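You operate a simulated robot arm through the tools that you are given. There is no shell and no other tool. Be economical: measure what you need, move in short steps, check, and stop when the job is done.

You run a simulated two-armed robot. Do the job below in one go: nothing can be reset, and whatever is moved stays where it is left.

## Task
Pump the middle furnace down to under 500 micron.
Fine: shut the vent handle and press the pump button, then open the rough lever; blower switch on only under 20 torr; no trip.

It is judged by the outcome, as a careful person would: the job done as asked, and still so three seconds after it is handed in. It fails if anything else is knocked over, pushed out of place, dropped, spilled or broken.

## Robot
Two 6-joint arms with two-finger grippers on one trunk, on a base that drives. Base frame: it is fixed to the floor where the robot stands at the start and does not move with it; the origin is under the middle of the robot, x ahead of it, y to its left, z up. Readings come in cm, rad, newtons and seconds.
The left shoulder is at the start at [3, 17.8, 113.8], the right one opposite. With the tool pointing down near the work surface each hand reaches from about 60 to 66 cm from the robot's upright axis, wherever it stands, measured 20 degrees to its own side. Places, roughly: ballast knob [10, 150, 50]; blower switch [50, -10, 100]; blue reset button [60, -20, 120]; cooling knob [40, 60, 100]; fill knob [60, -10, 70]; foreline lever [30, 80, 120]; gas handle [60, -30, 70]; gauge switch [60, -40, 100]; guard latch [10, 120, 130]; heater switch [60, -20, 100]; hold lever [20, 90, 90]; hold switch [60, -30, 100]; isolator switch [10, 140, 90]; lamps button [70, -40, 120]; lid latch [10, 170, 70]; line handle [0, 160, 130]. Payload 2.54 kg a hand.
The TCP of each hand is the grasp point between the finger pads, 3 cm short of the fingertips. In the tool frame z runs along the fingers and y along their closing line. The gripper opens to 11.6 cm. The gripper's body begins 9.5 cm behind the TCP.
Orientation is told as [roll, pitch, yaw] about the base's x, y, z axes, in that order, counted from this pose: with the fingers straight down and closing along the base's y, the tool's x points along the base's -x, its y along +y and its z along -z.

## Interface
- The arms move only by the tool play_rows. It takes "left_motion", "right_motion" or both (then of equal length, played together; a hand with none holds still); each is a list of rows, each an object of numbers (a shift or turn left out is 0, a gripper value left out holds the last): "dx", "dy", "dz": the shift along the base's x, y, z in cm; "ax", "ay", "az": the turn, a rotation vector about the base's x, y, z in rad; "fingers": the gripper command, from -1 (fully open) to 1 (shut), values between in proportion. In form: [{"dx": .., "dy": .., "dz": .., "ax": .., "ay": .., "az": .., "fingers": ..}, ...]. A call has 1 to 10 rows; each row is the pose to reach, as a shift and turn from the pose commanded when the call began. Rows are played at 5 a second. More than 5 cm and 0.15 rad between two rows, or a gripper value outside its range, and nothing of the call is played. Where a pose cannot be reached the arm comes as near as it can. A force on the tool above 70 N (or 10 N above the force at the start of the call, whichever is more), or a blocked arm, ends the call early, and 0.2 s more pass. The fingers move at their own pace (about 15.3 cm/s each) and stop on an object; they squeeze with about 33 N. The grip force told is the motor's: it shows also when the fingers shut on nothing. Time passes only in rows, and 0.2 s behind the last, so rows that repeat a pose let the fingers close. The reply holds the time, the measured pose of the TCP, the force on the tool along the base axes, the opening and the grip force, in the units named above and with some noise, with the torque about the TCP (base axes, N m) and any sound that the robot's microphone picked up.
- Cameras (640 x 400 px; columns grow to the right, rows downward): "scene" is now at [3.18, 4.87, 185.54]; the picture's right is [0.57, -0.82, 0.00], its down [-0.67, -0.46, -0.58] and it looks along [0.48, 0.33, -0.81] (base axes); focal length 288 px, centre (320, 200). "left" rides on the left gripper at [6.9, 1.5, -12.2] in its tool frame; the picture's right is [-0.21, 0.98, 0.00], its down [-0.83, -0.18, -0.53] and it looks along [-0.52, -0.11, 0.85] (tool axes); focal length 251 px, centre (320, 200). "right" rides on the right gripper at [6.9, -1.5, -12.2] in its tool frame; the picture's right is [0.21, 0.98, 0.00], its down [-0.83, 0.18, -0.53] and it looks along [-0.52, 0.11, 0.85] (tool axes); focal length 251 px, centre (320, 200). There is no depth. A picture from a camera that has moved, and an enlarged one, comes with that camera's place and axes in the base frame and with its lens. The place of the scene camera against the robot may be out by one fixed shift of up to 1.2 cm in any direction.
- camera(camera): a new picture of that camera. It takes no simulated time.
- raise_lower(by): slides the trunk up (or, below 0, down) by that many cm; the arms and the scene camera ride with it, the base frame stays. It gives what a move gives, with no picture.
- drive_base(legs): drives the robot by 1 to 6 legs, each [ahead, left, turn to the left] in cm, cm and rad, along the robot's own axes; the way and the turn of a leg run together, so that a leg with both is an arc; at most 150 cm and 3.142 rad a leg. The arms and the cameras ride along, it lands a little off, and it stops where it bumps. It gives what a move gives.
- pan_tilt(pan, tilt): turns the head with the scene camera to pan (to the left, within 2.496 rad either way) and tilt (down, from -0.506 to 1.204), counted from straight ahead of the robot. It gives what a move gives.
- inspect(camera, box): a new picture of the part [left, top, right, bottom] of that camera's present view, enlarged. It takes no simulated time.
- sign_off(): hands the job in; it is judged then, once.

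Go step by step. Nothing tells you exact positions but the pictures and the camera data: compare them with the known pose of the tool, close in by small moves and look again before you grip or let go. The budget is 120 turns and 88 pictures, counting those below and the enlarged ones. Unless the task says otherwise, let go and move clear before handing in, and close with one line.

The tools are called after ">>>" as a command line: name --argument value ..., lists and objects as JSON in quotes. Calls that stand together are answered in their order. play_rows: Moves the arms, as the interface text tells. Its arguments: {"type":"object","properties":{"left_motion":{"type":"array","items":{"type":"object","properties":{"dx":{"type":"number"},"dy":{"type":"number"},"dz":{"type":"number"},"ax":{"type":"number"},"ay":{"type":"number"},"az":{"type":"number"},"fingers":{"type":"number"}}}},"right_motion":{"type":"array","items":{"type":"object","properties":{"dx":{"type":"number"},"dy":{"type":"number"},"dz":{"type":"number"},"ax":{"type":"number"},"ay":{"type":"number"},"az":{"type":"number"},"fingers":{"type":"number"}}}}},"required":[]} The other tools are called the same way: raise_lower (by) slides the trunk up or down; drive_base (legs) drives the base; pan_tilt (pan, tilt) turns the head that bears the scene camera; camera (camera) takes a picture; inspect (camera, box) takes an enlarged picture of a part of a camera's view; sign_off () hands the job in.

At the start:

```text
time: 0.0
left_tcp_pos: [43.01, 32.1, 147.19]
left_ee_rot: [0.001, 0.0, -0.002]
left_ft_force: [0.3, -0.4, 0.8]
left_torque: [-0.01, -0.03, 0.0]
left_finger_gap: 11.61
left_grasp_force: 0.0
right_tcp_pos: [51.23, -3.23, 146.26]
right_ee_rot: [0.0, 0.0, 0.001]
right_ft_force: [0.1, 0.2, -0.5]
right_torque: [0.03, 0.0, 0.0]
right_finger_gap: 11.6
right_grasp_force: 0.0
trunk travel left (down, up): [-35.0, 19.0]
robot x, y, heading: [0.18, 0.0, 0.002]
head pan, tilt: [0.604, 0.951]
```

scene: 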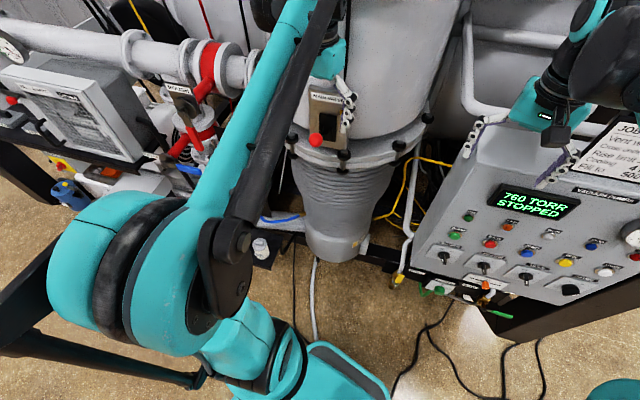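
right: 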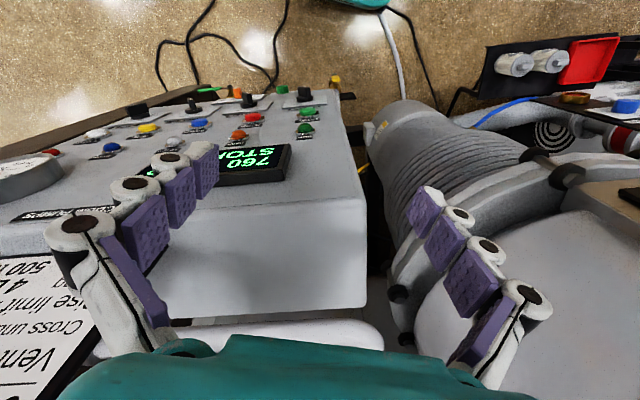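
left: 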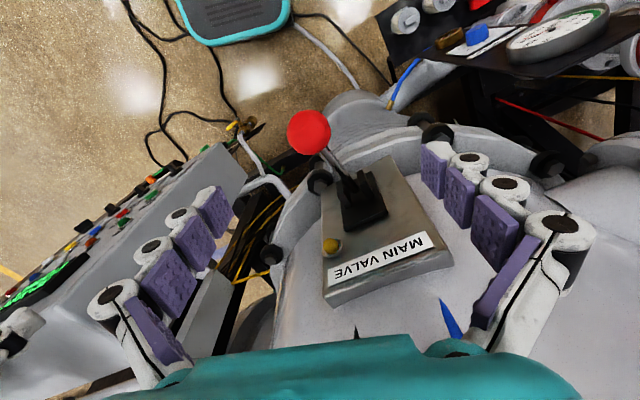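

I see a control console to the right (display "760 TORR STOPPED"), a main valve lever in front, and more valves to the left. First I'll read the panel and the notice.

>>> inspect --camera "scene" --box '[400, 120, 640, 320]'

>>> pan_tilt --pan -0.5 --tilt 0.8

>>> camera --camera "scene"

```text
2.00 times, centred on (520, 220) of scene
camera zoom: at [3.18, 4.87, 185.54], right [0.57, -0.82, 0.0], down [-0.67, -0.46, -0.58], along [0.48, 0.33, -0.81], focal length 576 px, centre (-80, 160)
```

zoom: 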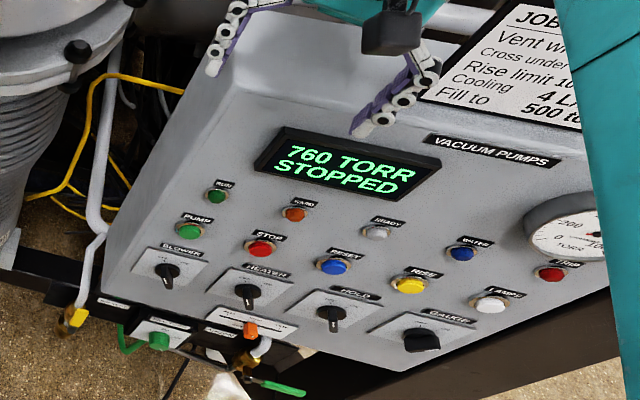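

```text
time: 1.3
left_tcp_pos: [42.97, 32.06, 147.18]
left_ee_rot: [0.002, -0.001, 0.0]
left_ft_force: [-0.2, 1.0, -0.2]
left_torque: [0.03, -0.03, -0.04]
left_finger_gap: 11.62
left_grasp_force: 0.1
right_tcp_pos: [51.25, -3.23, 146.32]
right_ee_rot: [0.001, 0.0, 0.0]
right_ft_force: [-0.3, -0.4, 0.1]
right_torque: [0.01, 0.02, 0.0]
right_finger_gap: 11.62
right_grasp_force: 0.1
trunk travel left (down, up): [-35.0, 19.0]
robot x, y, heading: [-0.15, -0.56, -0.003]
head pan, tilt: [-0.499, 0.799]
```

```text
83 pictures are left
camera scene: at [4.28, -3.12, 186.7], right [-0.48, -0.88, 0.0], down [-0.63, 0.34, -0.7], along [0.61, -0.33, -0.72], focal length 288 px, centre (320, 200)
```

scene: 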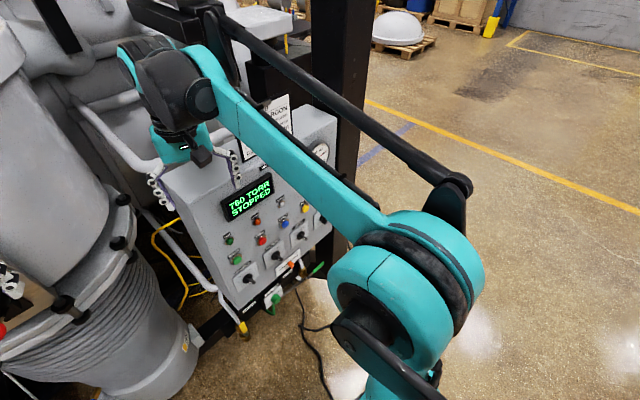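

The console is at front-right. Now I'll look around at the left side to find the vent, pump and rough controls.

>>> pan_tilt --pan 1.2 --tilt 0.6

>>> camera --camera "scene"

>>> pan_tilt --pan 1.9 --tilt 0.6

>>> camera --camera "scene"

>>> pan_tilt --pan 0.3 --tilt 0.3

>>> camera --camera "scene"

```text
time: 3.1
left_tcp_pos: [42.91, 31.97, 147.21]
left_ee_rot: [0.002, 0.0, -0.002]
left_ft_force: [-0.1, -0.1, 1.2]
left_torque: [0.03, 0.01, 0.0]
left_finger_gap: 11.61
left_grasp_force: 0.0
right_tcp_pos: [51.27, -3.19, 146.36]
right_ee_rot: [0.0, 0.001, 0.002]
right_ft_force: [0.2, -0.1, -0.3]
right_torque: [-0.02, -0.02, 0.0]
right_finger_gap: 11.6
right_grasp_force: 0.1
trunk travel left (down, up): [-35.0, 19.0]
robot x, y, heading: [0.18, -0.11, 0.0]
head pan, tilt: [1.201, 0.6]
```

```text
82 pictures are left
camera scene: at [0.4, 8.98, 188.39], right [0.93, -0.36, 0.0], down [-0.2, -0.53, -0.82], along [0.3, 0.77, -0.57], focal length 288 px, centre (320, 200)
```

scene: 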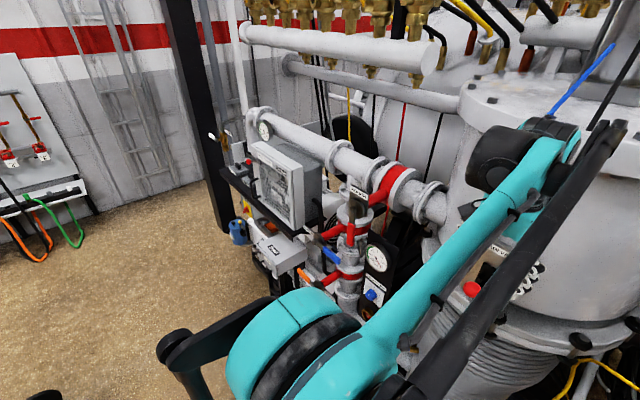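

```text
time: 4.1
left_tcp_pos: [42.93, 32.02, 147.26]
left_ee_rot: [0.002, 0.001, -0.001]
left_ft_force: [0.1, -0.4, 0.1]
left_torque: [0.0, -0.01, -0.01]
left_finger_gap: 11.58
left_grasp_force: 0.0
right_tcp_pos: [51.25, -3.02, 146.43]
right_ee_rot: [0.0, -0.001, 0.0]
right_ft_force: [-0.2, -0.1, 0.0]
right_torque: [-0.02, 0.03, -0.01]
right_finger_gap: 11.61
right_grasp_force: 0.0
trunk travel left (down, up): [-35.0, 19.0]
robot x, y, heading: [-0.08, -0.28, -0.002]
head pan, tilt: [1.901, 0.6]
```

```text
81 pictures are left
camera scene: at [-5.66, 9.1, 188.39], right [0.95, 0.32, 0.0], down [0.18, -0.53, -0.83], along [-0.27, 0.78, -0.56], focal length 288 px, centre (320, 200)
```

scene: 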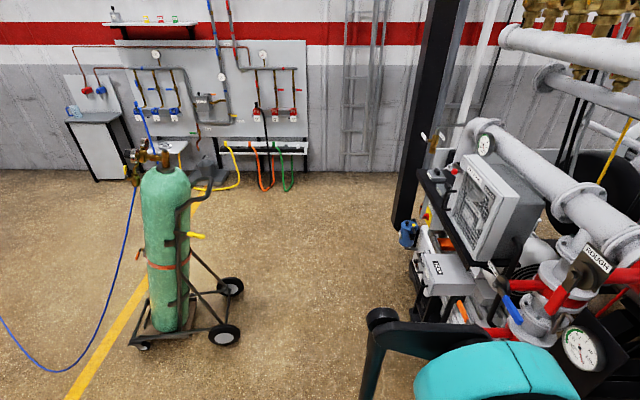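

```text
time: 5.8
left_tcp_pos: [42.83, 32.09, 147.25]
left_ee_rot: [0.0, 0.001, 0.0]
left_ft_force: [0.1, 0.1, 0.0]
left_torque: [0.0, 0.0, 0.01]
left_finger_gap: 11.58
left_grasp_force: 0.0
right_tcp_pos: [51.31, -3.22, 146.33]
right_ee_rot: [0.001, 0.0, 0.0]
right_ft_force: [0.1, 0.4, -1.0]
right_torque: [-0.05, -0.03, -0.02]
right_finger_gap: 11.62
right_grasp_force: 0.1
trunk travel left (down, up): [-35.0, 19.0]
robot x, y, heading: [-0.31, -0.08, -0.002]
head pan, tilt: [0.3, 0.3]
```

```text
80 pictures are left
camera scene: at [6.12, 3.51, 191.14], right [0.3, -0.96, 0.0], down [-0.28, -0.09, -0.96], along [0.91, 0.28, -0.3], focal length 288 px, centre (320, 200)
```

scene: 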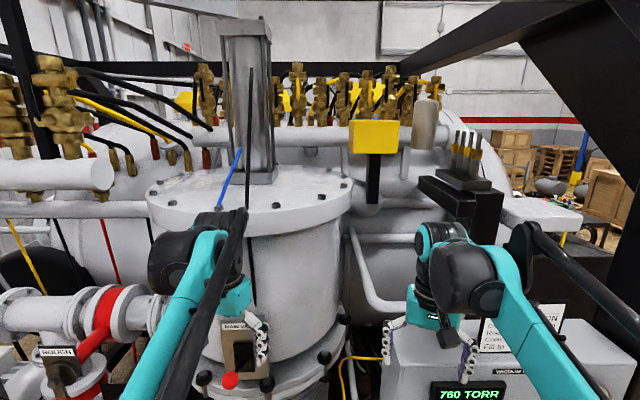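

I need a clear view of the vent/rough valves on the left. I'll back off a bit and look at the whole front.

>>> drive_base --legs '[[-45, 0, 0]]'

>>> pan_tilt --pan -0.1 --tilt 0.55

>>> camera --camera "scene"

>>> pan_tilt --pan 0.9 --tilt 0.55

>>> camera --camera "scene"

```text
time: 8.5
left_tcp_pos: [-1.27, 31.98, 147.06]
left_ee_rot: [0.002, -0.001, -0.005]
left_ft_force: [-0.4, -0.1, 0.1]
left_torque: [0.01, 0.01, 0.02]
left_finger_gap: 11.59
left_grasp_force: 0.1
right_tcp_pos: [6.76, -3.37, 146.26]
right_ee_rot: [-0.001, 0.0, -0.004]
right_ft_force: [0.0, 0.0, 0.8]
right_torque: [-0.02, -0.06, 0.01]
right_finger_gap: 11.6
right_grasp_force: 0.2
trunk travel left (down, up): [-35.0, 19.0]
robot x, y, heading: [-44.66, 0.06, -0.006]
head pan, tilt: [0.3, 0.3]
```

```text
time: 9.4
left_tcp_pos: [-1.26, 31.92, 147.18]
left_ee_rot: [0.002, 0.0, -0.005]
left_ft_force: [-0.2, -0.1, -0.2]
left_torque: [-0.02, 0.02, -0.02]
left_finger_gap: 11.62
left_grasp_force: 0.1
right_tcp_pos: [6.87, -3.43, 146.38]
right_ee_rot: [-0.001, 0.0, -0.005]
right_ft_force: [0.2, -0.1, -0.7]
right_torque: [-0.01, 0.02, -0.03]
right_finger_gap: 11.61
right_grasp_force: 0.0
trunk travel left (down, up): [-35.0, 19.0]
robot x, y, heading: [-44.98, 0.18, -0.006]
head pan, tilt: [-0.099, 0.55]
```

```text
79 pictures are left
camera scene: at [-38.29, -0.04, 188.85], right [-0.1, -0.99, 0.0], down [-0.52, 0.05, -0.85], along [0.85, -0.09, -0.52], focal length 288 px, centre (320, 200)
```

scene: 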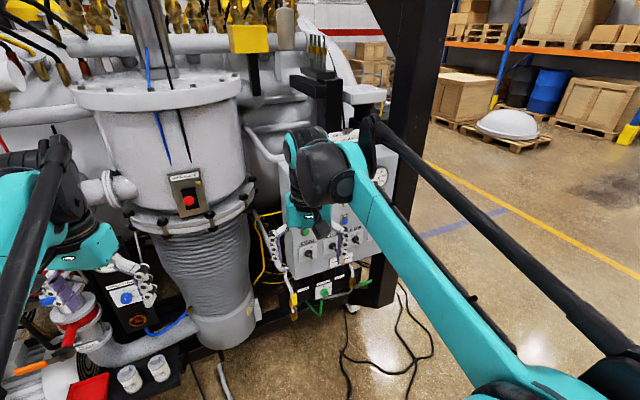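

```text
time: 10.7
left_tcp_pos: [-1.3, 31.93, 147.24]
left_ee_rot: [0.002, 0.001, -0.006]
left_ft_force: [-0.8, -0.2, 0.0]
left_torque: [0.0, -0.01, -0.04]
left_finger_gap: 11.6
left_grasp_force: 0.0
right_tcp_pos: [6.78, -3.34, 146.48]
right_ee_rot: [0.0, 0.0, -0.005]
right_ft_force: [-0.4, -0.1, 0.0]
right_torque: [0.05, -0.01, 0.01]
right_finger_gap: 11.59
right_grasp_force: 0.0
trunk travel left (down, up): [-35.0, 19.0]
robot x, y, heading: [-44.43, 0.33, -0.006]
head pan, tilt: [0.901, 0.55]
```

```text
78 pictures are left
camera scene: at [-41.65, 7.89, 188.84], right [0.78, -0.63, 0.0], down [-0.33, -0.41, -0.85], along [0.53, 0.66, -0.52], focal length 288 px, centre (320, 200)
```

scene: 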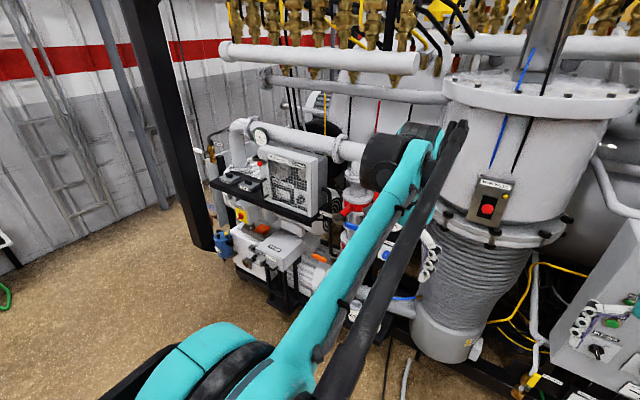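

The left arm still hides the valve group. I'll slide left along the rig, and look again.

>>> drive_base --legs '[[0, 85, 0]]'

>>> pan_tilt --pan 0.0 --tilt 0.6

>>> camera --camera "scene"

>>> pan_tilt --pan -0.7 --tilt 0.6

>>> camera --camera "scene"

```text
time: 15.2
left_tcp_pos: [0.93, 117.19, 147.24]
left_ee_rot: [0.001, 0.0, -0.029]
left_ft_force: [0.1, -0.1, 0.1]
left_torque: [-0.01, 0.01, 0.02]
left_finger_gap: 11.59
left_grasp_force: 0.1
right_tcp_pos: [8.22, 81.67, 146.29]
right_ee_rot: [0.0, -0.001, -0.028]
right_ft_force: [-0.6, -0.8, 0.6]
right_torque: [0.0, 0.0, 0.0]
right_finger_gap: 11.61
right_grasp_force: 0.0
trunk travel left (down, up): [-35.0, 19.0]
robot x, y, heading: [-43.21, 86.33, -0.027]
head pan, tilt: [0.901, 0.55]
```

```text
time: 16.4
left_tcp_pos: [0.97, 117.19, 147.21]
left_ee_rot: [0.001, 0.0, -0.03]
left_ft_force: [0.6, -0.7, -0.4]
left_torque: [0.04, 0.01, 0.01]
left_finger_gap: 11.61
left_grasp_force: 0.1
right_tcp_pos: [8.22, 81.72, 146.38]
right_ee_rot: [0.0, 0.0, -0.03]
right_ft_force: [0.7, 0.5, -0.4]
right_torque: [-0.02, -0.02, -0.01]
right_finger_gap: 11.62
right_grasp_force: 0.1
trunk travel left (down, up): [-35.0, 19.0]
robot x, y, heading: [-42.91, 86.55, -0.03]
head pan, tilt: [0.0, 0.6]
```

```text
77 pictures are left
camera scene: at [-36.9, 87.02, 188.39], right [-0.03, -1.0, 0.0], down [-0.56, 0.02, -0.82], along [0.82, -0.02, -0.57], focal length 288 px, centre (320, 200)
```

scene: 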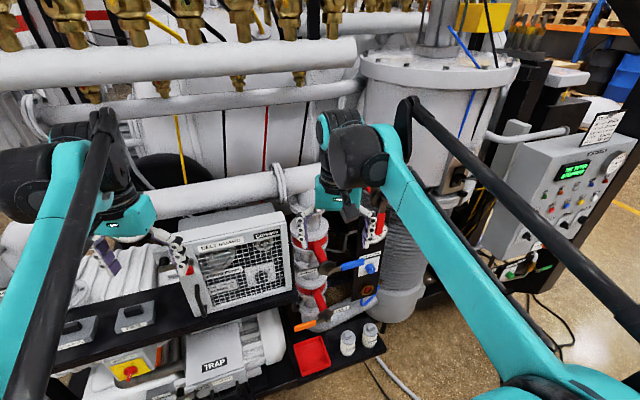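

```text
time: 17.5
left_tcp_pos: [0.95, 117.22, 147.21]
left_ee_rot: [0.002, 0.0, -0.029]
left_ft_force: [0.3, -0.7, 0.3]
left_torque: [0.02, 0.01, -0.01]
left_finger_gap: 11.62
left_grasp_force: 0.1
right_tcp_pos: [8.34, 81.64, 146.3]
right_ee_rot: [0.0, 0.0, -0.031]
right_ft_force: [0.2, 0.5, 0.8]
right_torque: [-0.01, 0.04, -0.01]
right_finger_gap: 11.58
right_grasp_force: 0.1
trunk travel left (down, up): [-35.0, 19.0]
robot x, y, heading: [-43.03, 86.39, -0.027]
head pan, tilt: [-0.7, 0.6]
```

```text
76 pictures are left
camera scene: at [-39.14, 81.38, 188.39], right [-0.67, -0.75, 0.0], down [-0.42, 0.38, -0.83], along [0.62, -0.55, -0.56], focal length 288 px, centre (320, 200)
```

scene: 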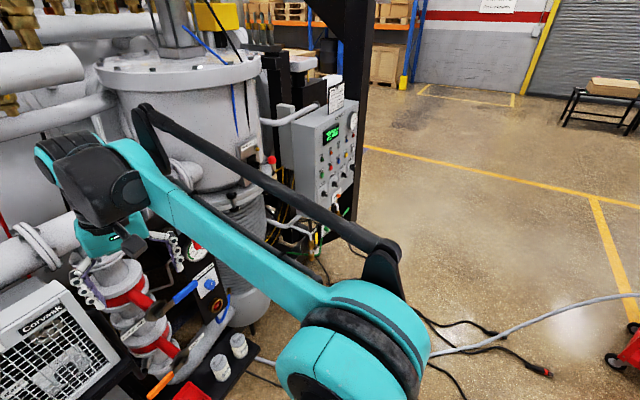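

Let me enlarge the valve group and the console.

>>> pan_tilt --pan -0.15 --tilt 0.85

>>> inspect --camera "scene" --box '[160, 50, 480, 250]'

>>> camera --camera "right"

>>> camera --camera "left"

```text
time: 18.5
left_tcp_pos: [1.0, 117.26, 147.24]
left_ee_rot: [0.002, -0.001, -0.03]
left_ft_force: [0.0, 0.1, -0.3]
left_torque: [-0.02, 0.0, 0.01]
left_finger_gap: 11.58
left_grasp_force: 0.0
right_tcp_pos: [8.13, 81.73, 146.47]
right_ee_rot: [0.0, 0.001, -0.028]
right_ft_force: [-0.3, 0.6, -0.6]
right_torque: [0.0, -0.01, -0.01]
right_finger_gap: 11.61
right_grasp_force: 0.1
trunk travel left (down, up): [-35.0, 19.0]
robot x, y, heading: [-42.83, 86.3, -0.033]
head pan, tilt: [-0.15, 0.85]
```

```text
2.00 times, centred on (320, 150) of scene
camera zoom: at [-38.05, 85.85, 186.31], right [-0.18, -0.98, 0.0], down [-0.74, 0.13, -0.66], along [0.65, -0.12, -0.75], focal length 576 px, centre (320, 300)
```

zoom: 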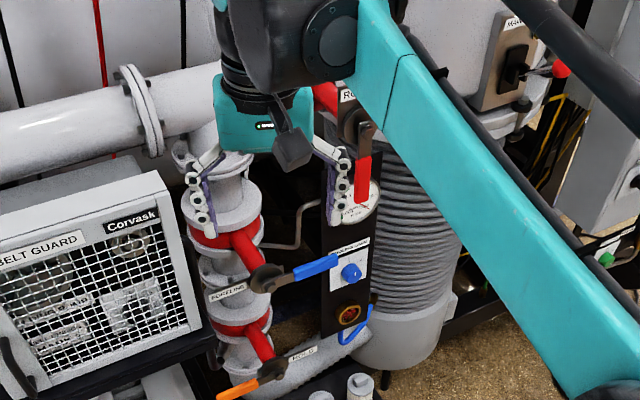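

```text
74 pictures are left
camera right: at [1.27, 80.37, 158.63], right [-0.19, 0.98, 0.0], down [0.83, 0.16, 0.53], along [0.52, 0.1, -0.85], focal length 251 px, centre (320, 200)
```

right: 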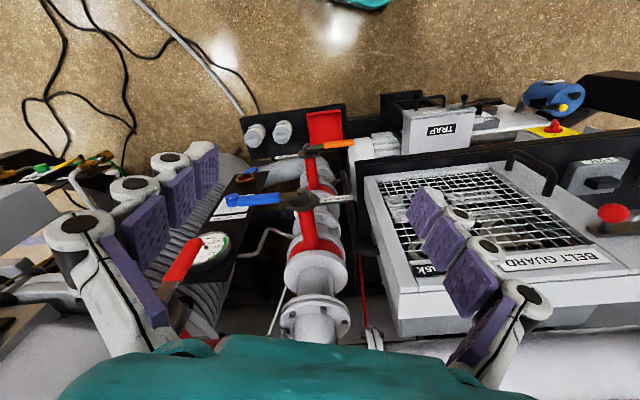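

```text
73 pictures are left
camera left: at [-5.84, 118.99, 159.38], right [0.24, 0.97, 0.0], down [0.82, -0.21, 0.53], along [0.52, -0.13, -0.85], focal length 251 px, centre (320, 200)
```

left: 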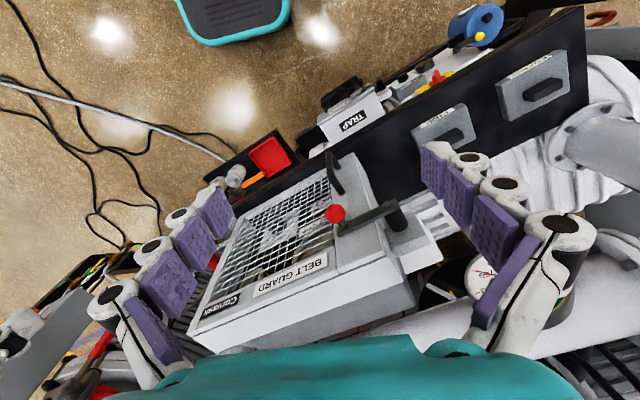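

Rough lever is the red one at the right of the valve group; foreline is blue, hold is orange. Now I look for the vent handle around the console and the chamber.

>>> pan_tilt --pan -0.75 --tilt 0.5

>>> inspect --camera "scene" --box '[220, 130, 380, 280]'

>>> inspect --camera "scene" --box '[60, 20, 320, 200]'

```text
time: 19.5
left_tcp_pos: [0.93, 117.31, 147.27]
left_ee_rot: [0.002, 0.0, -0.029]
left_ft_force: [-0.7, -0.6, -0.3]
left_torque: [0.0, -0.02, 0.0]
left_finger_gap: 11.64
left_grasp_force: 0.1
right_tcp_pos: [8.16, 81.8, 146.38]
right_ee_rot: [-0.001, 0.001, -0.028]
right_ft_force: [-0.1, -0.3, 0.4]
right_torque: [0.0, 0.01, 0.05]
right_finger_gap: 11.61
right_grasp_force: 0.1
trunk travel left (down, up): [-35.0, 19.0]
robot x, y, heading: [-43.0, 86.53, -0.031]
head pan, tilt: [-0.75, 0.499]
```

```text
2.67 times, centred on (300, 205) of scene
camera zoom: at [-39.27, 80.87, 189.3], right [-0.7, -0.71, 0.0], down [-0.34, 0.34, -0.88], along [0.62, -0.62, -0.48], focal length 768 px, centre (373, 187)
```

zoom: 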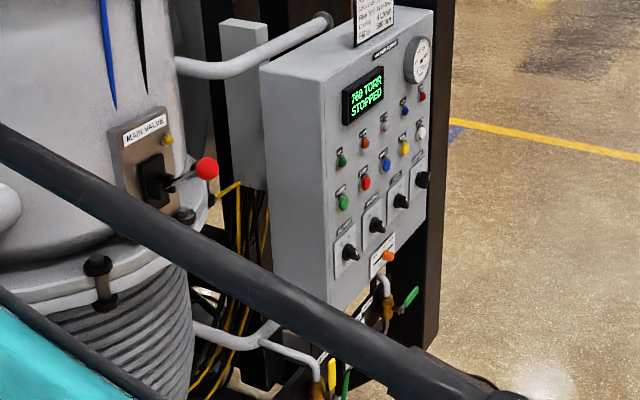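

```text
2.22 times, centred on (190, 110) of scene
camera zoom: at [-39.27, 80.87, 189.3], right [-0.7, -0.71, 0.0], down [-0.34, 0.34, -0.88], along [0.62, -0.62, -0.48], focal length 640 px, centre (609, 400)
```

zoom: 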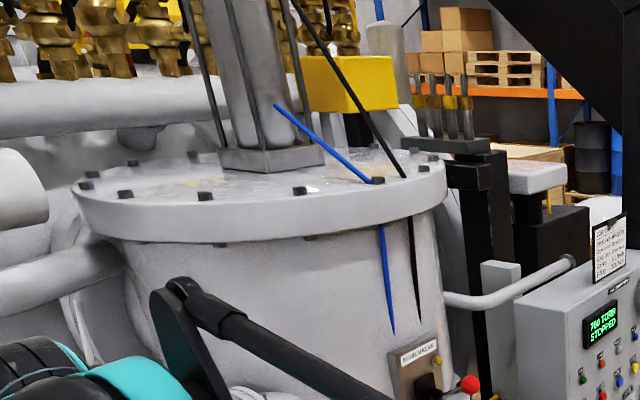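

The vent handle is likely among the small valves under the console. I'll drive to face the console and look between the arms.

>>> drive_base --legs '[[0, -115, 0.03]]'

>>> pan_tilt --pan 0.15 --tilt 0.75

>>> camera --camera "scene"

```text
time: 25.3
left_tcp_pos: [-1.85, 2.6, 147.26]
left_ee_rot: [0.003, 0.001, -0.009]
left_ft_force: [0.5, 0.6, -0.2]
left_torque: [0.01, 0.03, -0.01]
left_finger_gap: 11.61
left_grasp_force: 0.1
right_tcp_pos: [6.03, -32.84, 146.24]
right_ee_rot: [-0.001, -0.001, -0.012]
right_ft_force: [-0.2, -0.2, -0.5]
right_torque: [0.01, 0.01, 0.04]
right_finger_gap: 11.59
right_grasp_force: 0.0
trunk travel left (down, up): [-35.0, 19.0]
robot x, y, heading: [-45.14, -29.23, -0.012]
head pan, tilt: [-0.75, 0.499]
```

```text
time: 26.5
left_tcp_pos: [-1.86, 2.64, 147.23]
left_ee_rot: [0.002, 0.001, -0.008]
left_ft_force: [0.4, 0.0, -0.4]
left_torque: [0.0, -0.02, 0.0]
left_finger_gap: 11.61
left_grasp_force: 0.1
right_tcp_pos: [6.05, -32.79, 146.46]
right_ee_rot: [0.002, 0.001, -0.011]
right_ft_force: [-0.3, 0.0, 0.7]
right_torque: [0.01, -0.01, -0.01]
right_finger_gap: 11.6
right_grasp_force: 0.0
trunk travel left (down, up): [-35.0, 19.0]
robot x, y, heading: [-45.34, -28.77, -0.008]
head pan, tilt: [0.15, 0.75]
```

```text
70 pictures are left
camera scene: at [-39.8, -27.19, 187.11], right [0.14, -0.99, 0.0], down [-0.68, -0.09, -0.73], along [0.72, 0.1, -0.68], focal length 288 px, centre (320, 200)
```

scene: 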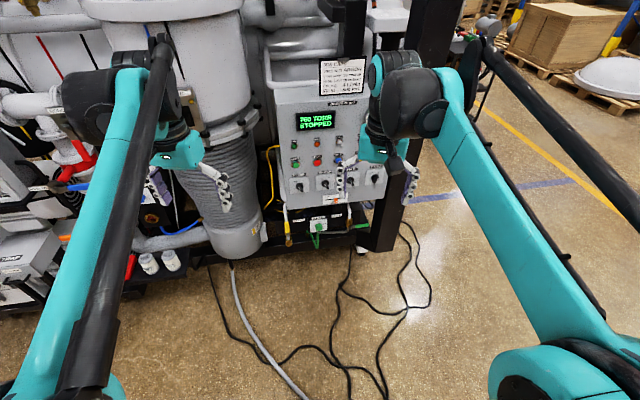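

>>> inspect --camera "scene" --box '[260, 160, 388, 250]'

>>> inspect --camera "scene" --box '[270, 50, 390, 180]'

```text
4.44 times, centred on (324, 205) of scene
camera zoom: at [-39.8, -27.19, 187.11], right [0.14, -0.99, 0.0], down [-0.68, -0.09, -0.73], along [0.72, 0.1, -0.68], focal length 1281 px, centre (302, 178)
```

zoom: 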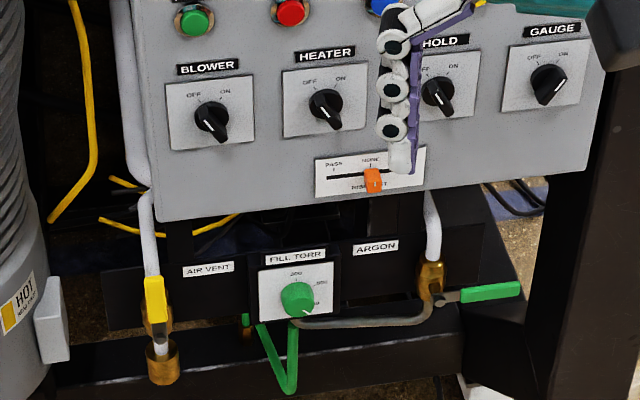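

```text
3.08 times, centred on (330, 115) of scene
camera zoom: at [-39.8, -27.19, 187.11], right [0.14, -0.99, 0.0], down [-0.68, -0.09, -0.73], along [0.72, 0.1, -0.68], focal length 887 px, centre (289, 462)
```

zoom: 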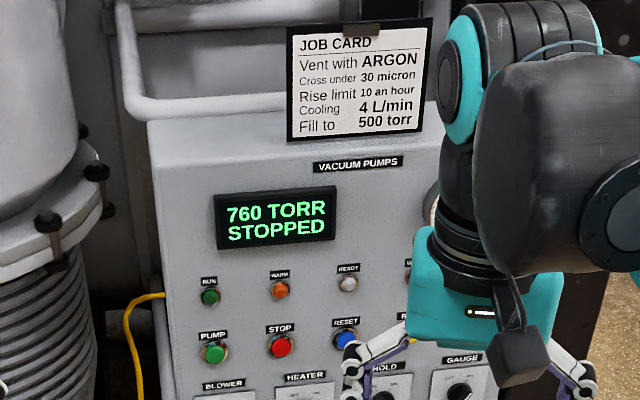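

The yellow AIR VENT handle is in line with its pipe (open). By triangulation: vent handle about [53.6, 2.7, 77.6], PUMP button [55.3, -3.8, 116.4], BLOWER knob [56, -4.7, 103]. While clear, I turn the right hand to point forward with fingers shut.

>>> play_rows --right_motion '[{"ay": -0.14, "dx": 1, "fingers": 1}, {"ay": -0.28, "dx": 2}, {"ay": -0.42, "dx": 3}, {"ay": -0.56, "dx": 4}, {"ay": -0.7, "dx": 5}, {"ay": -0.84, "dx": 6}, {"ay": -0.98, "dx": 7}, {"ay": -1.12, "dx": 8}, {"ay": -1.26, "dx": 9}, {"ay": -1.4, "dx": 10}]'

>>> raise_lower --by -30

>>> camera --camera "scene"

>>> camera --camera "right"

```text
time: 28.7
left_tcp_pos: [-1.85, 2.6, 147.19]
left_ee_rot: [0.001, 0.001, -0.008]
left_ft_force: [0.6, 0.6, 1.0]
left_torque: [-0.03, 0.01, 0.04]
left_finger_gap: 11.59
left_grasp_force: 0.1
right_tcp_pos: [16.11, -32.69, 146.4]
right_ee_rot: [0.06, -1.399, -0.061]
right_ft_force: [0.3, -0.5, -0.3]
right_torque: [0.0, -0.01, 0.01]
right_finger_gap: 0.01
right_grasp_force: 27.9
trunk travel left (down, up): [-35.0, 19.0]
robot x, y, heading: [-45.31, -29.11, -0.008]
head pan, tilt: [0.15, 0.75]
```

```text
time: 31.7
left_tcp_pos: [-1.82, 2.55, 117.2]
left_ee_rot: [0.0, -0.001, -0.009]
left_ft_force: [-0.5, 0.0, -0.1]
left_torque: [0.0, -0.01, -0.03]
left_finger_gap: 11.63
left_grasp_force: 0.1
right_tcp_pos: [16.07, -32.73, 116.46]
right_ee_rot: [0.055, -1.401, -0.057]
right_ft_force: [-0.1, 0.2, -0.8]
right_torque: [0.03, 0.01, -0.01]
right_finger_gap: 0.01
right_grasp_force: 28.3
trunk travel left (down, up): [-5.0, 49.0]
robot x, y, heading: [-45.4, -28.81, -0.009]
head pan, tilt: [0.15, 0.75]
```

```text
67 pictures are left
camera scene: at [-39.82, -27.17, 157.12], right [0.14, -0.99, 0.0], down [-0.68, -0.1, -0.73], along [0.72, 0.1, -0.68], focal length 288 px, centre (320, 200)
```

scene: 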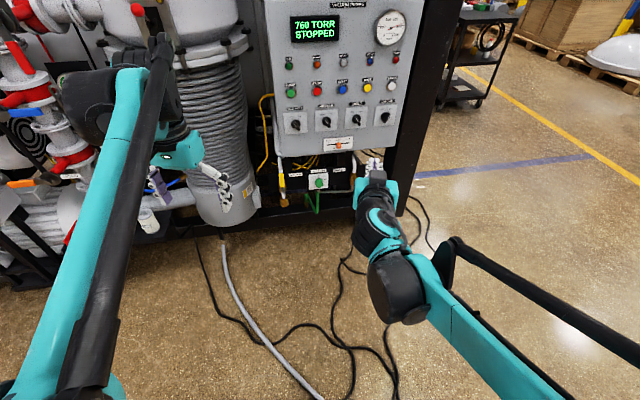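

```text
66 pictures are left
camera right: at [2.82, -34.24, 111.74], right [-0.03, 0.98, -0.2], down [-0.39, 0.17, 0.91], along [0.92, 0.11, 0.37], focal length 251 px, centre (320, 200)
```

right: 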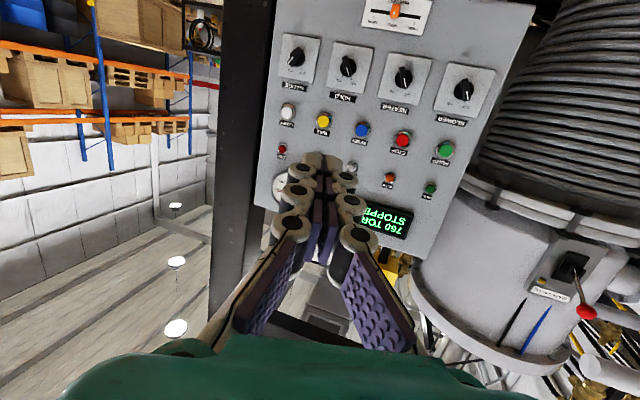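

The hand is forward and the view is clear. Enlarging the vent valve.

>>> inspect --camera "scene" --box '[264, 130, 364, 220]'

```text
4.44 times, centred on (314, 175) of scene
camera zoom: at [-39.82, -27.17, 157.12], right [0.14, -0.99, 0.0], down [-0.68, -0.1, -0.73], along [0.72, 0.1, -0.68], focal length 1281 px, centre (347, 311)
```

zoom: 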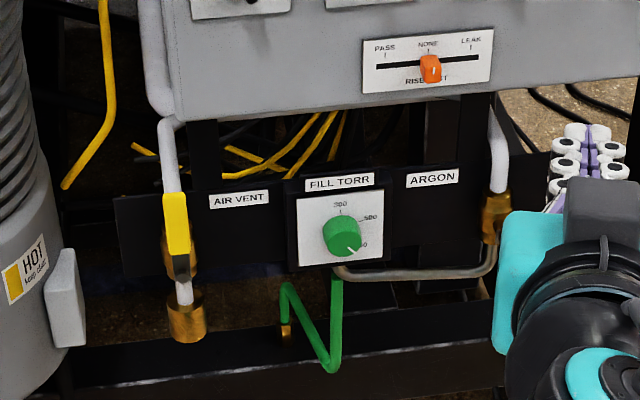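

Vent handle: pivot about [51.3, 2, 74], tip about [51, 1.8, 84]; I'll push its tip towards -y (like the shut argon handle). First I tuck the left hand back and lower the right hand, still clear of the rig.

>>> play_rows --right_motion '[{"dz": -4, "ay": -0.05}, {"dz": -8, "ay": -0.1}, {"dz": -12, "ay": -0.17}, {"dz": -16, "ay": -0.17}, {"dz": -20, "ay": -0.17}, {"dz": -24, "ay": -0.17}, {"dz": -28, "ay": -0.17}, {"dz": -31.5, "ay": -0.17}]' --left_motion '[{"dx": -2, "dz": 1.5}, {"dx": -4, "dz": 3}, {"dx": -6, "dz": 4.5}, {"dx": -8, "dz": 6}, {"dx": -10, "dz": 7.5}, {"dx": -12, "dz": 9}, {"dx": -14, "dz": 10}, {"dx": -14, "dz": 10}]'

>>> raise_lower --by -4

```text
time: 33.5
left_tcp_pos: [-15.88, 2.51, 127.09]
left_ee_rot: [0.0, 0.0, -0.009]
left_ft_force: [0.6, -0.1, 0.1]
left_torque: [-0.02, 0.07, -0.02]
left_finger_gap: 11.6
left_grasp_force: 0.0
right_tcp_pos: [23.21, -30.36, 91.51]
right_ee_rot: [1.284, -1.562, -1.287]
right_ft_force: [-0.8, 0.6, 0.2]
right_torque: [0.01, -0.02, -0.01]
right_finger_gap: 0.02
right_grasp_force: 29.0
right hand out of reach, approached as far as the arm can: row 5, 6, 7, 8
trunk travel left (down, up): [-5.0, 49.0]
robot x, y, heading: [-44.96, -29.19, -0.011]
head pan, tilt: [0.15, 0.75]
```

```text
time: 34.4
left_tcp_pos: [-15.88, 2.5, 123.12]
left_ee_rot: [0.0, -0.003, -0.009]
left_ft_force: [0.6, 0.6, 0.1]
left_torque: [-0.04, 0.0, 0.02]
left_finger_gap: 11.61
left_grasp_force: 0.0
right_tcp_pos: [22.87, -30.39, 87.73]
right_ee_rot: [1.421, -1.561, -1.424]
right_ft_force: [-0.3, 0.1, 0.2]
right_torque: [0.01, 0.03, 0.03]
right_finger_gap: 0.01
right_grasp_force: 28.7
trunk travel left (down, up): [-1.0, 53.0]
robot x, y, heading: [-45.34, -29.41, -0.01]
head pan, tilt: [0.15, 0.75]
```

Fully horizontal is out of reach that low, so I tilt the fingers some 35° down instead.

>>> play_rows --right_motion '[{"ay": 0.15}, {"ay": 0.3}, {"ay": 0.45}, {"ay": 0.6}, {"ay": 0.6}]'

```text
time: 35.6
left_tcp_pos: [-15.88, 2.53, 123.28]
left_ee_rot: [0.003, 0.0, -0.009]
left_ft_force: [-0.4, 0.2, -0.4]
left_torque: [0.01, 0.0, 0.03]
left_finger_gap: 11.6
left_grasp_force: 0.1
right_tcp_pos: [22.87, -30.45, 87.76]
right_ee_rot: [0.014, -0.968, -0.015]
right_ft_force: [0.2, 0.7, 0.5]
right_torque: [0.03, 0.0, -0.01]
right_finger_gap: 0.02
right_grasp_force: 28.0
trunk travel left (down, up): [-1.0, 53.0]
robot x, y, heading: [-45.14, -28.9, -0.01]
head pan, tilt: [0.15, 0.75]
```

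>>> play_rows --right_motion '[{"dz": -3}, {"dz": -5}, {"dz": -5}]'

>>> drive_base --legs '[[0, 37, 0.01]]'

```text
time: 36.4
left_tcp_pos: [-15.88, 2.61, 123.17]
left_ee_rot: [0.0, -0.002, -0.009]
left_ft_force: [0.3, -0.4, -0.1]
left_torque: [0.0, 0.01, 0.02]
left_finger_gap: 11.62
left_grasp_force: 0.0
right_tcp_pos: [22.84, -30.26, 82.79]
right_ee_rot: [0.014, -0.967, -0.018]
right_ft_force: [-0.9, 0.1, 0.2]
right_torque: [-0.01, -0.03, -0.02]
right_finger_gap: 0.0
right_grasp_force: 28.9
trunk travel left (down, up): [-1.0, 53.0]
robot x, y, heading: [-45.1, -29.19, -0.007]
head pan, tilt: [0.15, 0.75]
```

```text
time: 38.7
left_tcp_pos: [-16.12, 40.04, 123.08]
left_ee_rot: [0.0, 0.0, 0.003]
left_ft_force: [0.6, 0.1, -0.7]
left_torque: [-0.03, 0.03, -0.01]
left_finger_gap: 11.59
left_grasp_force: 0.0
right_tcp_pos: [23.11, 7.56, 82.84]
right_ee_rot: [0.012, -0.968, -0.004]
right_ft_force: [0.8, 0.2, 0.3]
right_torque: [-0.03, 0.02, -0.03]
right_finger_gap: 0.02
right_grasp_force: 28.8
trunk travel left (down, up): [-1.0, 53.0]
robot x, y, heading: [-45.24, 7.78, 0.002]
head pan, tilt: [0.15, 0.75]
```

>>> drive_base --legs '[[20, 0, 0]]'

>>> pan_tilt --pan -0.05 --tilt 0.75

>>> camera --camera "scene"

>>> camera --camera "right"

```text
time: 40.3
left_tcp_pos: [3.44, 39.86, 123.16]
left_ee_rot: [0.001, -0.001, 0.002]
left_ft_force: [0.2, 0.0, -0.1]
left_torque: [0.0, 0.02, -0.01]
left_finger_gap: 11.61
left_grasp_force: 0.0
right_tcp_pos: [42.67, 7.52, 82.66]
right_ee_rot: [0.014, -0.969, -0.007]
right_ft_force: [0.5, 0.3, 0.6]
right_torque: [0.02, -0.01, -0.01]
right_finger_gap: 0.01
right_grasp_force: 28.3
trunk travel left (down, up): [-1.0, 53.0]
robot x, y, heading: [-26.12, 8.35, -0.006]
head pan, tilt: [0.15, 0.75]
```

```text
time: 41.0
left_tcp_pos: [3.42, 39.87, 123.19]
left_ee_rot: [0.001, 0.0, 0.002]
left_ft_force: [-0.1, 0.5, -0.1]
left_torque: [0.01, -0.01, 0.02]
left_finger_gap: 11.6
left_grasp_force: 0.0
right_tcp_pos: [42.54, 7.5, 82.88]
right_ee_rot: [0.014, -0.968, -0.006]
right_ft_force: [-0.1, -0.6, -0.5]
right_torque: [-0.01, 0.0, -0.01]
right_finger_gap: 0.0
right_grasp_force: 29.0
trunk travel left (down, up): [-1.0, 53.0]
robot x, y, heading: [-25.6, 7.44, 0.0]
head pan, tilt: [-0.051, 0.75]
```

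```text
64 pictures are left
camera scene: at [-20.16, 8.32, 153.1], right [-0.05, -1.0, 0.0], down [-0.68, 0.03, -0.73], along [0.73, -0.04, -0.68], focal length 288 px, centre (320, 200)
```

scene: 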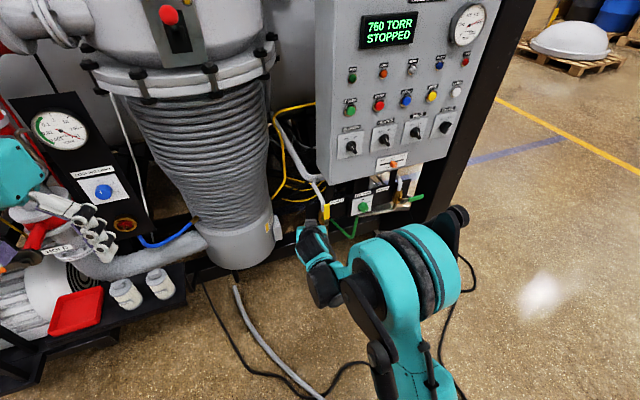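

```text
63 pictures are left
camera right: at [28.6, 5.9, 84.05], right [-0.13, 0.98, -0.17], down [0.03, 0.17, 0.98], along [0.99, 0.12, -0.05], focal length 251 px, centre (320, 200)
```

right: 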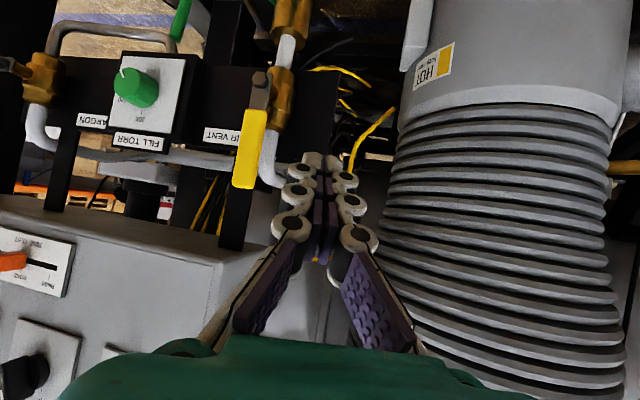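

Wrist view confirms the handle at y≈2, z 73–83, with my fingers on its +y side. I close in by driving 7.5 cm forward.

>>> drive_base --legs '[[7.5, 0, 0]]'

>>> camera --camera "right"

```text
time: 42.1
left_tcp_pos: [11.14, 40.05, 123.15]
left_ee_rot: [0.0, 0.0, 0.004]
left_ft_force: [1.3, 0.2, -0.4]
left_torque: [-0.02, 0.06, 0.0]
left_finger_gap: 11.61
left_grasp_force: 0.1
right_tcp_pos: [50.22, 7.71, 82.72]
right_ee_rot: [0.014, -0.969, -0.005]
right_ft_force: [0.7, -0.5, 0.1]
right_torque: [-0.04, -0.02, 0.0]
right_finger_gap: 0.0
right_grasp_force: 28.3
trunk travel left (down, up): [-1.0, 53.0]
robot x, y, heading: [-17.82, 8.19, 0.004]
head pan, tilt: [-0.051, 0.75]
```

```text
62 pictures are left
camera right: at [36.3, 6.02, 83.97], right [-0.13, 0.98, -0.17], down [0.03, 0.17, 0.98], along [0.99, 0.12, -0.05], focal length 251 px, centre (320, 200)
```

right: 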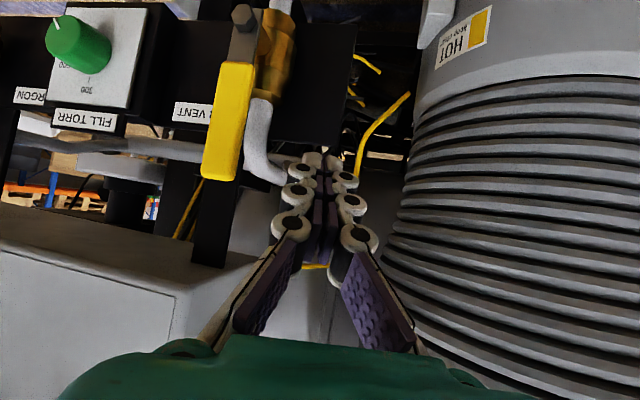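

>>> play_rows --right_motion '[{"dy": -2.5, "dz": -0.3}, {"dy": -4, "dz": -0.3}, {"dy": -5.5, "dz": -0.2}, {"dy": -7.4, "dz": -0.2}, {"dy": -9.2, "dz": -1}, {"dy": -10.7, "dz": -2}, {"dy": -11.8, "dz": -3.5}, {"dy": -12.6, "dz": -5.2}, {"dy": -12.6, "dz": -5.8}]'

>>> camera --camera "right"

```text
time: 43.0
left_tcp_pos: [10.76, 40.34, 123.1]
left_ee_rot: [0.003, 0.0, 0.01]
left_ft_force: [-1.4, -0.9, 0.3]
left_torque: [0.13, 0.0, 0.02]
left_finger_gap: 11.63
left_grasp_force: 0.1
right_tcp_pos: [49.99, 3.56, 82.58]
right_ee_rot: [0.039, -0.969, 0.002]
right_ft_force: [-0.6, 31.9, -8.1]
right_torque: [0.28, 0.15, 0.63]
right_finger_gap: 0.01
right_grasp_force: 28.8
trunk travel left (down, up): [-1.0, 53.0]
robot x, y, heading: [-17.86, 7.98, 0.009]
head pan, tilt: [-0.051, 0.75]
stopped in row 4 (right hand): the force on the tool passed its limit at 81 N (the readings are from after the stop); the commanded pose is now the measured one
```

```text
61 pictures are left
camera right: at [36.11, 1.54, 83.81], right [-0.15, 0.98, -0.16], down [0.02, 0.16, 0.99], along [0.99, 0.15, -0.04], focal length 251 px, centre (320, 200)
```

right: 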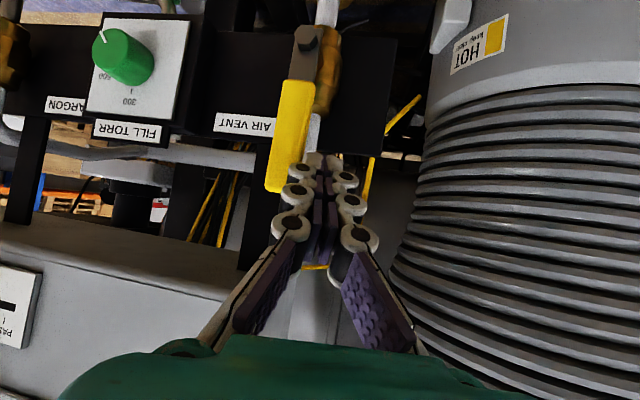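

It stopped at 81 N with the handle unmoved: it's against its stop this way (or turns the other way). I back out, go around to the -y side and try pushing +y gently.

>>> play_rows --right_motion '[{"dy": 2}, {"dy": 2, "dx": -4}, {"dy": 2, "dx": -7}, {"dy": -2, "dx": -7}, {"dy": -6, "dx": -7}, {"dy": -6.5, "dx": -3.5}, {"dy": -6.5, "dx": 0}, {"dy": -6.5, "dx": 0}]'

>>> camera --camera "right"

```text
time: 44.8
left_tcp_pos: [10.81, 40.32, 123.27]
left_ee_rot: [0.001, -0.002, 0.006]
left_ft_force: [-0.3, 0.7, 0.0]
left_torque: [-0.01, 0.02, 0.01]
left_finger_gap: 11.6
left_grasp_force: 0.1
right_tcp_pos: [50.17, -3.52, 82.44]
right_ee_rot: [0.032, -0.97, -0.003]
right_ft_force: [-0.7, -0.4, 0.6]
right_torque: [-0.02, 0.0, 0.0]
right_finger_gap: 0.0
right_grasp_force: 28.9
trunk travel left (down, up): [-1.0, 53.0]
robot x, y, heading: [-18.0, 8.0, 0.008]
head pan, tilt: [-0.051, 0.75]
```

```text
60 pictures are left
camera right: at [36.16, -5.37, 83.63], right [-0.15, 0.98, -0.16], down [0.02, 0.16, 0.99], along [0.99, 0.14, -0.04], focal length 251 px, centre (320, 200)
```

right: 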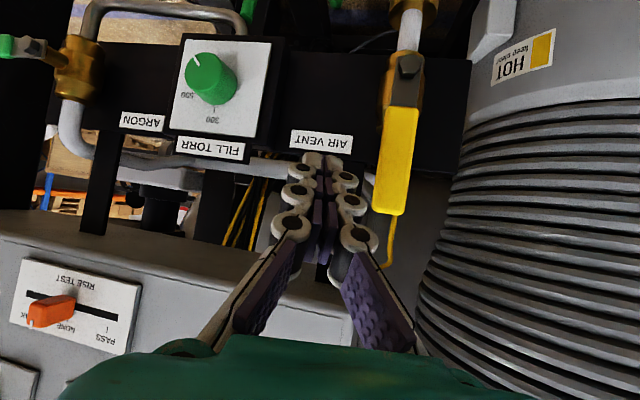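

>>> play_rows --right_motion '[{"dy": 2.2}, {"dy": 3.4}, {"dy": 4.5}, {"dy": 5.8}, {"dy": 7.2}, {"dy": 9, "dz": -0.8}, {"dy": 10.5, "dz": -1.8}, {"dy": 11.6, "dz": -3.2}, {"dy": 12.4, "dz": -4.8}]'

>>> camera --camera "right"

```text
time: 46.8
left_tcp_pos: [10.8, 40.14, 123.2]
left_ee_rot: [0.0, 0.001, 0.006]
left_ft_force: [-0.4, -1.3, -0.1]
left_torque: [0.0, 0.02, -0.01]
left_finger_gap: 11.58
left_grasp_force: 0.0
right_tcp_pos: [50.12, 8.81, 77.63]
right_ee_rot: [0.032, -0.971, -0.002]
right_ft_force: [0.7, -0.1, -0.1]
right_torque: [0.01, 0.01, 0.01]
right_finger_gap: 0.01
right_grasp_force: 28.9
trunk travel left (down, up): [-1.0, 53.0]
robot x, y, heading: [-17.79, 8.2, 0.007]
head pan, tilt: [-0.051, 0.75]
```

```text
59 pictures are left
camera right: at [36.2, 6.85, 78.84], right [-0.15, 0.98, -0.16], down [0.02, 0.16, 0.99], along [0.99, 0.14, -0.04], focal length 251 px, centre (320, 200)
```

right: 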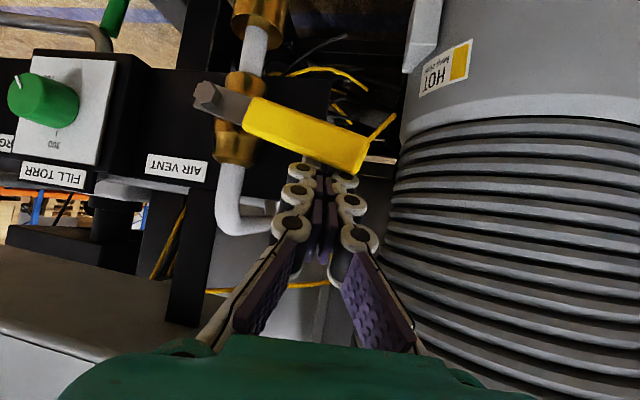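

The handle swings this way and is about 70° round. I push it on down to its stop.

>>> play_rows --right_motion '[{"dz": -0.8}, {"dz": -1.6}, {"dz": -2.4}, {"dz": -3.2}, {"dz": -3.9}, {"dz": -4.5}]'

>>> camera --camera "right"

```text
time: 47.9
left_tcp_pos: [10.65, 40.29, 123.26]
left_ee_rot: [0.001, -0.004, 0.006]
left_ft_force: [-0.1, 0.4, 0.1]
left_torque: [0.01, 0.03, 0.01]
left_finger_gap: 11.6
left_grasp_force: 0.0
right_tcp_pos: [50.2, 8.93, 75.26]
right_ee_rot: [0.027, -0.993, 0.012]
right_ft_force: [7.6, 2.4, 38.4]
right_torque: [-0.44, -0.2, 0.07]
right_finger_gap: 0.0
right_grasp_force: 28.5
trunk travel left (down, up): [-1.0, 53.0]
robot x, y, heading: [-18.0, 8.22, 0.004]
head pan, tilt: [-0.051, 0.75]
stopped in row 5 (right hand): the force on the tool passed its limit at 79 N (the readings are from after the stop); the commanded pose is now the measured one
```

```text
58 pictures are left
camera right: at [36.39, 6.94, 76.25], right [-0.15, 0.97, -0.16], down [0.0, 0.17, 0.99], along [0.99, 0.15, -0.02], focal length 251 px, centre (320, 200)
```

right: 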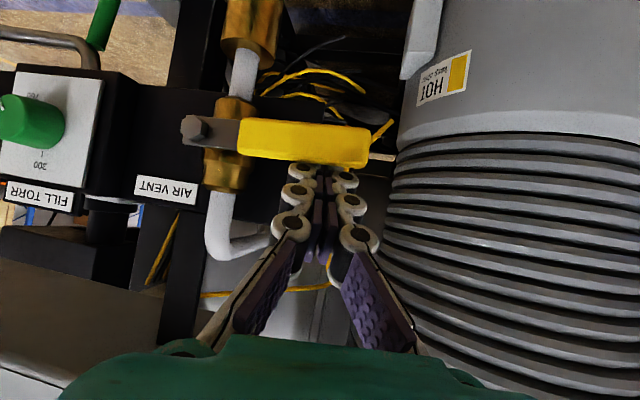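

The vent handle is now across its pipe and firm at the stop: shut. I back off and raise up to the PUMP button.

>>> play_rows --right_motion '[{"dz": 1.5}, {"dz": 2, "dx": -4}, {"dz": 2, "dx": -7}]'

>>> drive_base --legs '[[-18, 0, 0]]'

>>> raise_lower --by 29

>>> play_rows --right_motion '[{"ay": -0.1, "dz": 2}, {"ay": -0.2, "dz": 4}, {"ay": -0.3, "dz": 6}, {"ay": -0.4, "dz": 8}, {"ay": -0.5, "dz": 10}, {"ay": -0.5, "dz": 10}]'

```text
time: 48.6
left_tcp_pos: [10.66, 40.33, 123.2]
left_ee_rot: [0.004, -0.002, 0.007]
left_ft_force: [-0.1, -0.6, 0.0]
left_torque: [-0.01, -0.01, 0.04]
left_finger_gap: 11.59
left_grasp_force: 0.1
right_tcp_pos: [43.02, 9.0, 77.08]
right_ee_rot: [0.029, -0.986, 0.007]
right_ft_force: [0.3, 0.2, -0.5]
right_torque: [0.02, -0.01, -0.01]
right_finger_gap: 0.0
right_grasp_force: 28.8
trunk travel left (down, up): [-1.0, 53.0]
robot x, y, heading: [-17.82, 8.43, 0.009]
head pan, tilt: [-0.051, 0.75]
```

```text
time: 50.1
left_tcp_pos: [-7.2, 40.1, 123.21]
left_ee_rot: [0.0, -0.003, 0.007]
left_ft_force: [-0.6, -0.6, -0.4]
left_torque: [0.0, -0.04, 0.02]
left_finger_gap: 11.62
left_grasp_force: 0.1
right_tcp_pos: [25.37, 8.85, 77.07]
right_ee_rot: [0.029, -0.987, 0.009]
right_ft_force: [-0.3, 0.3, 0.6]
right_torque: [-0.01, 0.01, 0.03]
right_finger_gap: 0.0
right_grasp_force: 28.1
trunk travel left (down, up): [-1.0, 53.0]
robot x, y, heading: [-35.83, 7.55, 0.01]
head pan, tilt: [-0.051, 0.75]
```

```text
time: 53.1
left_tcp_pos: [-7.01, 40.23, 152.2]
left_ee_rot: [0.001, -0.002, 0.006]
left_ft_force: [0.5, -0.4, 0.6]
left_torque: [0.01, 0.01, 0.02]
left_finger_gap: 11.6
left_grasp_force: 0.0
right_tcp_pos: [25.34, 8.99, 106.05]
right_ee_rot: [0.03, -0.985, 0.01]
right_ft_force: [-0.1, 0.5, -0.8]
right_torque: [-0.03, 0.01, 0.01]
right_finger_gap: 0.01
right_grasp_force: 27.9
trunk travel left (down, up): [-30.0, 24.0]
robot x, y, heading: [-35.75, 7.96, 0.007]
head pan, tilt: [-0.051, 0.75]
```

```text
time: 54.5
left_tcp_pos: [-6.92, 40.29, 152.26]
left_ee_rot: [0.002, -0.003, 0.008]
left_ft_force: [-0.2, -0.6, -0.4]
left_torque: [0.03, -0.05, -0.01]
left_finger_gap: 11.6
left_grasp_force: 0.1
right_tcp_pos: [27.22, 9.81, 118.68]
right_ee_rot: [-0.018, -1.486, 0.054]
right_ft_force: [0.4, -0.7, 0.0]
right_torque: [-0.02, -0.02, -0.01]
right_finger_gap: 0.0
right_grasp_force: 28.7
right hand out of reach, approached as far as the arm can: row 1, 2, 3, 4, 5, 6
trunk travel left (down, up): [-30.0, 24.0]
robot x, y, heading: [-35.88, 7.97, 0.009]
head pan, tilt: [-0.051, 0.75]
```

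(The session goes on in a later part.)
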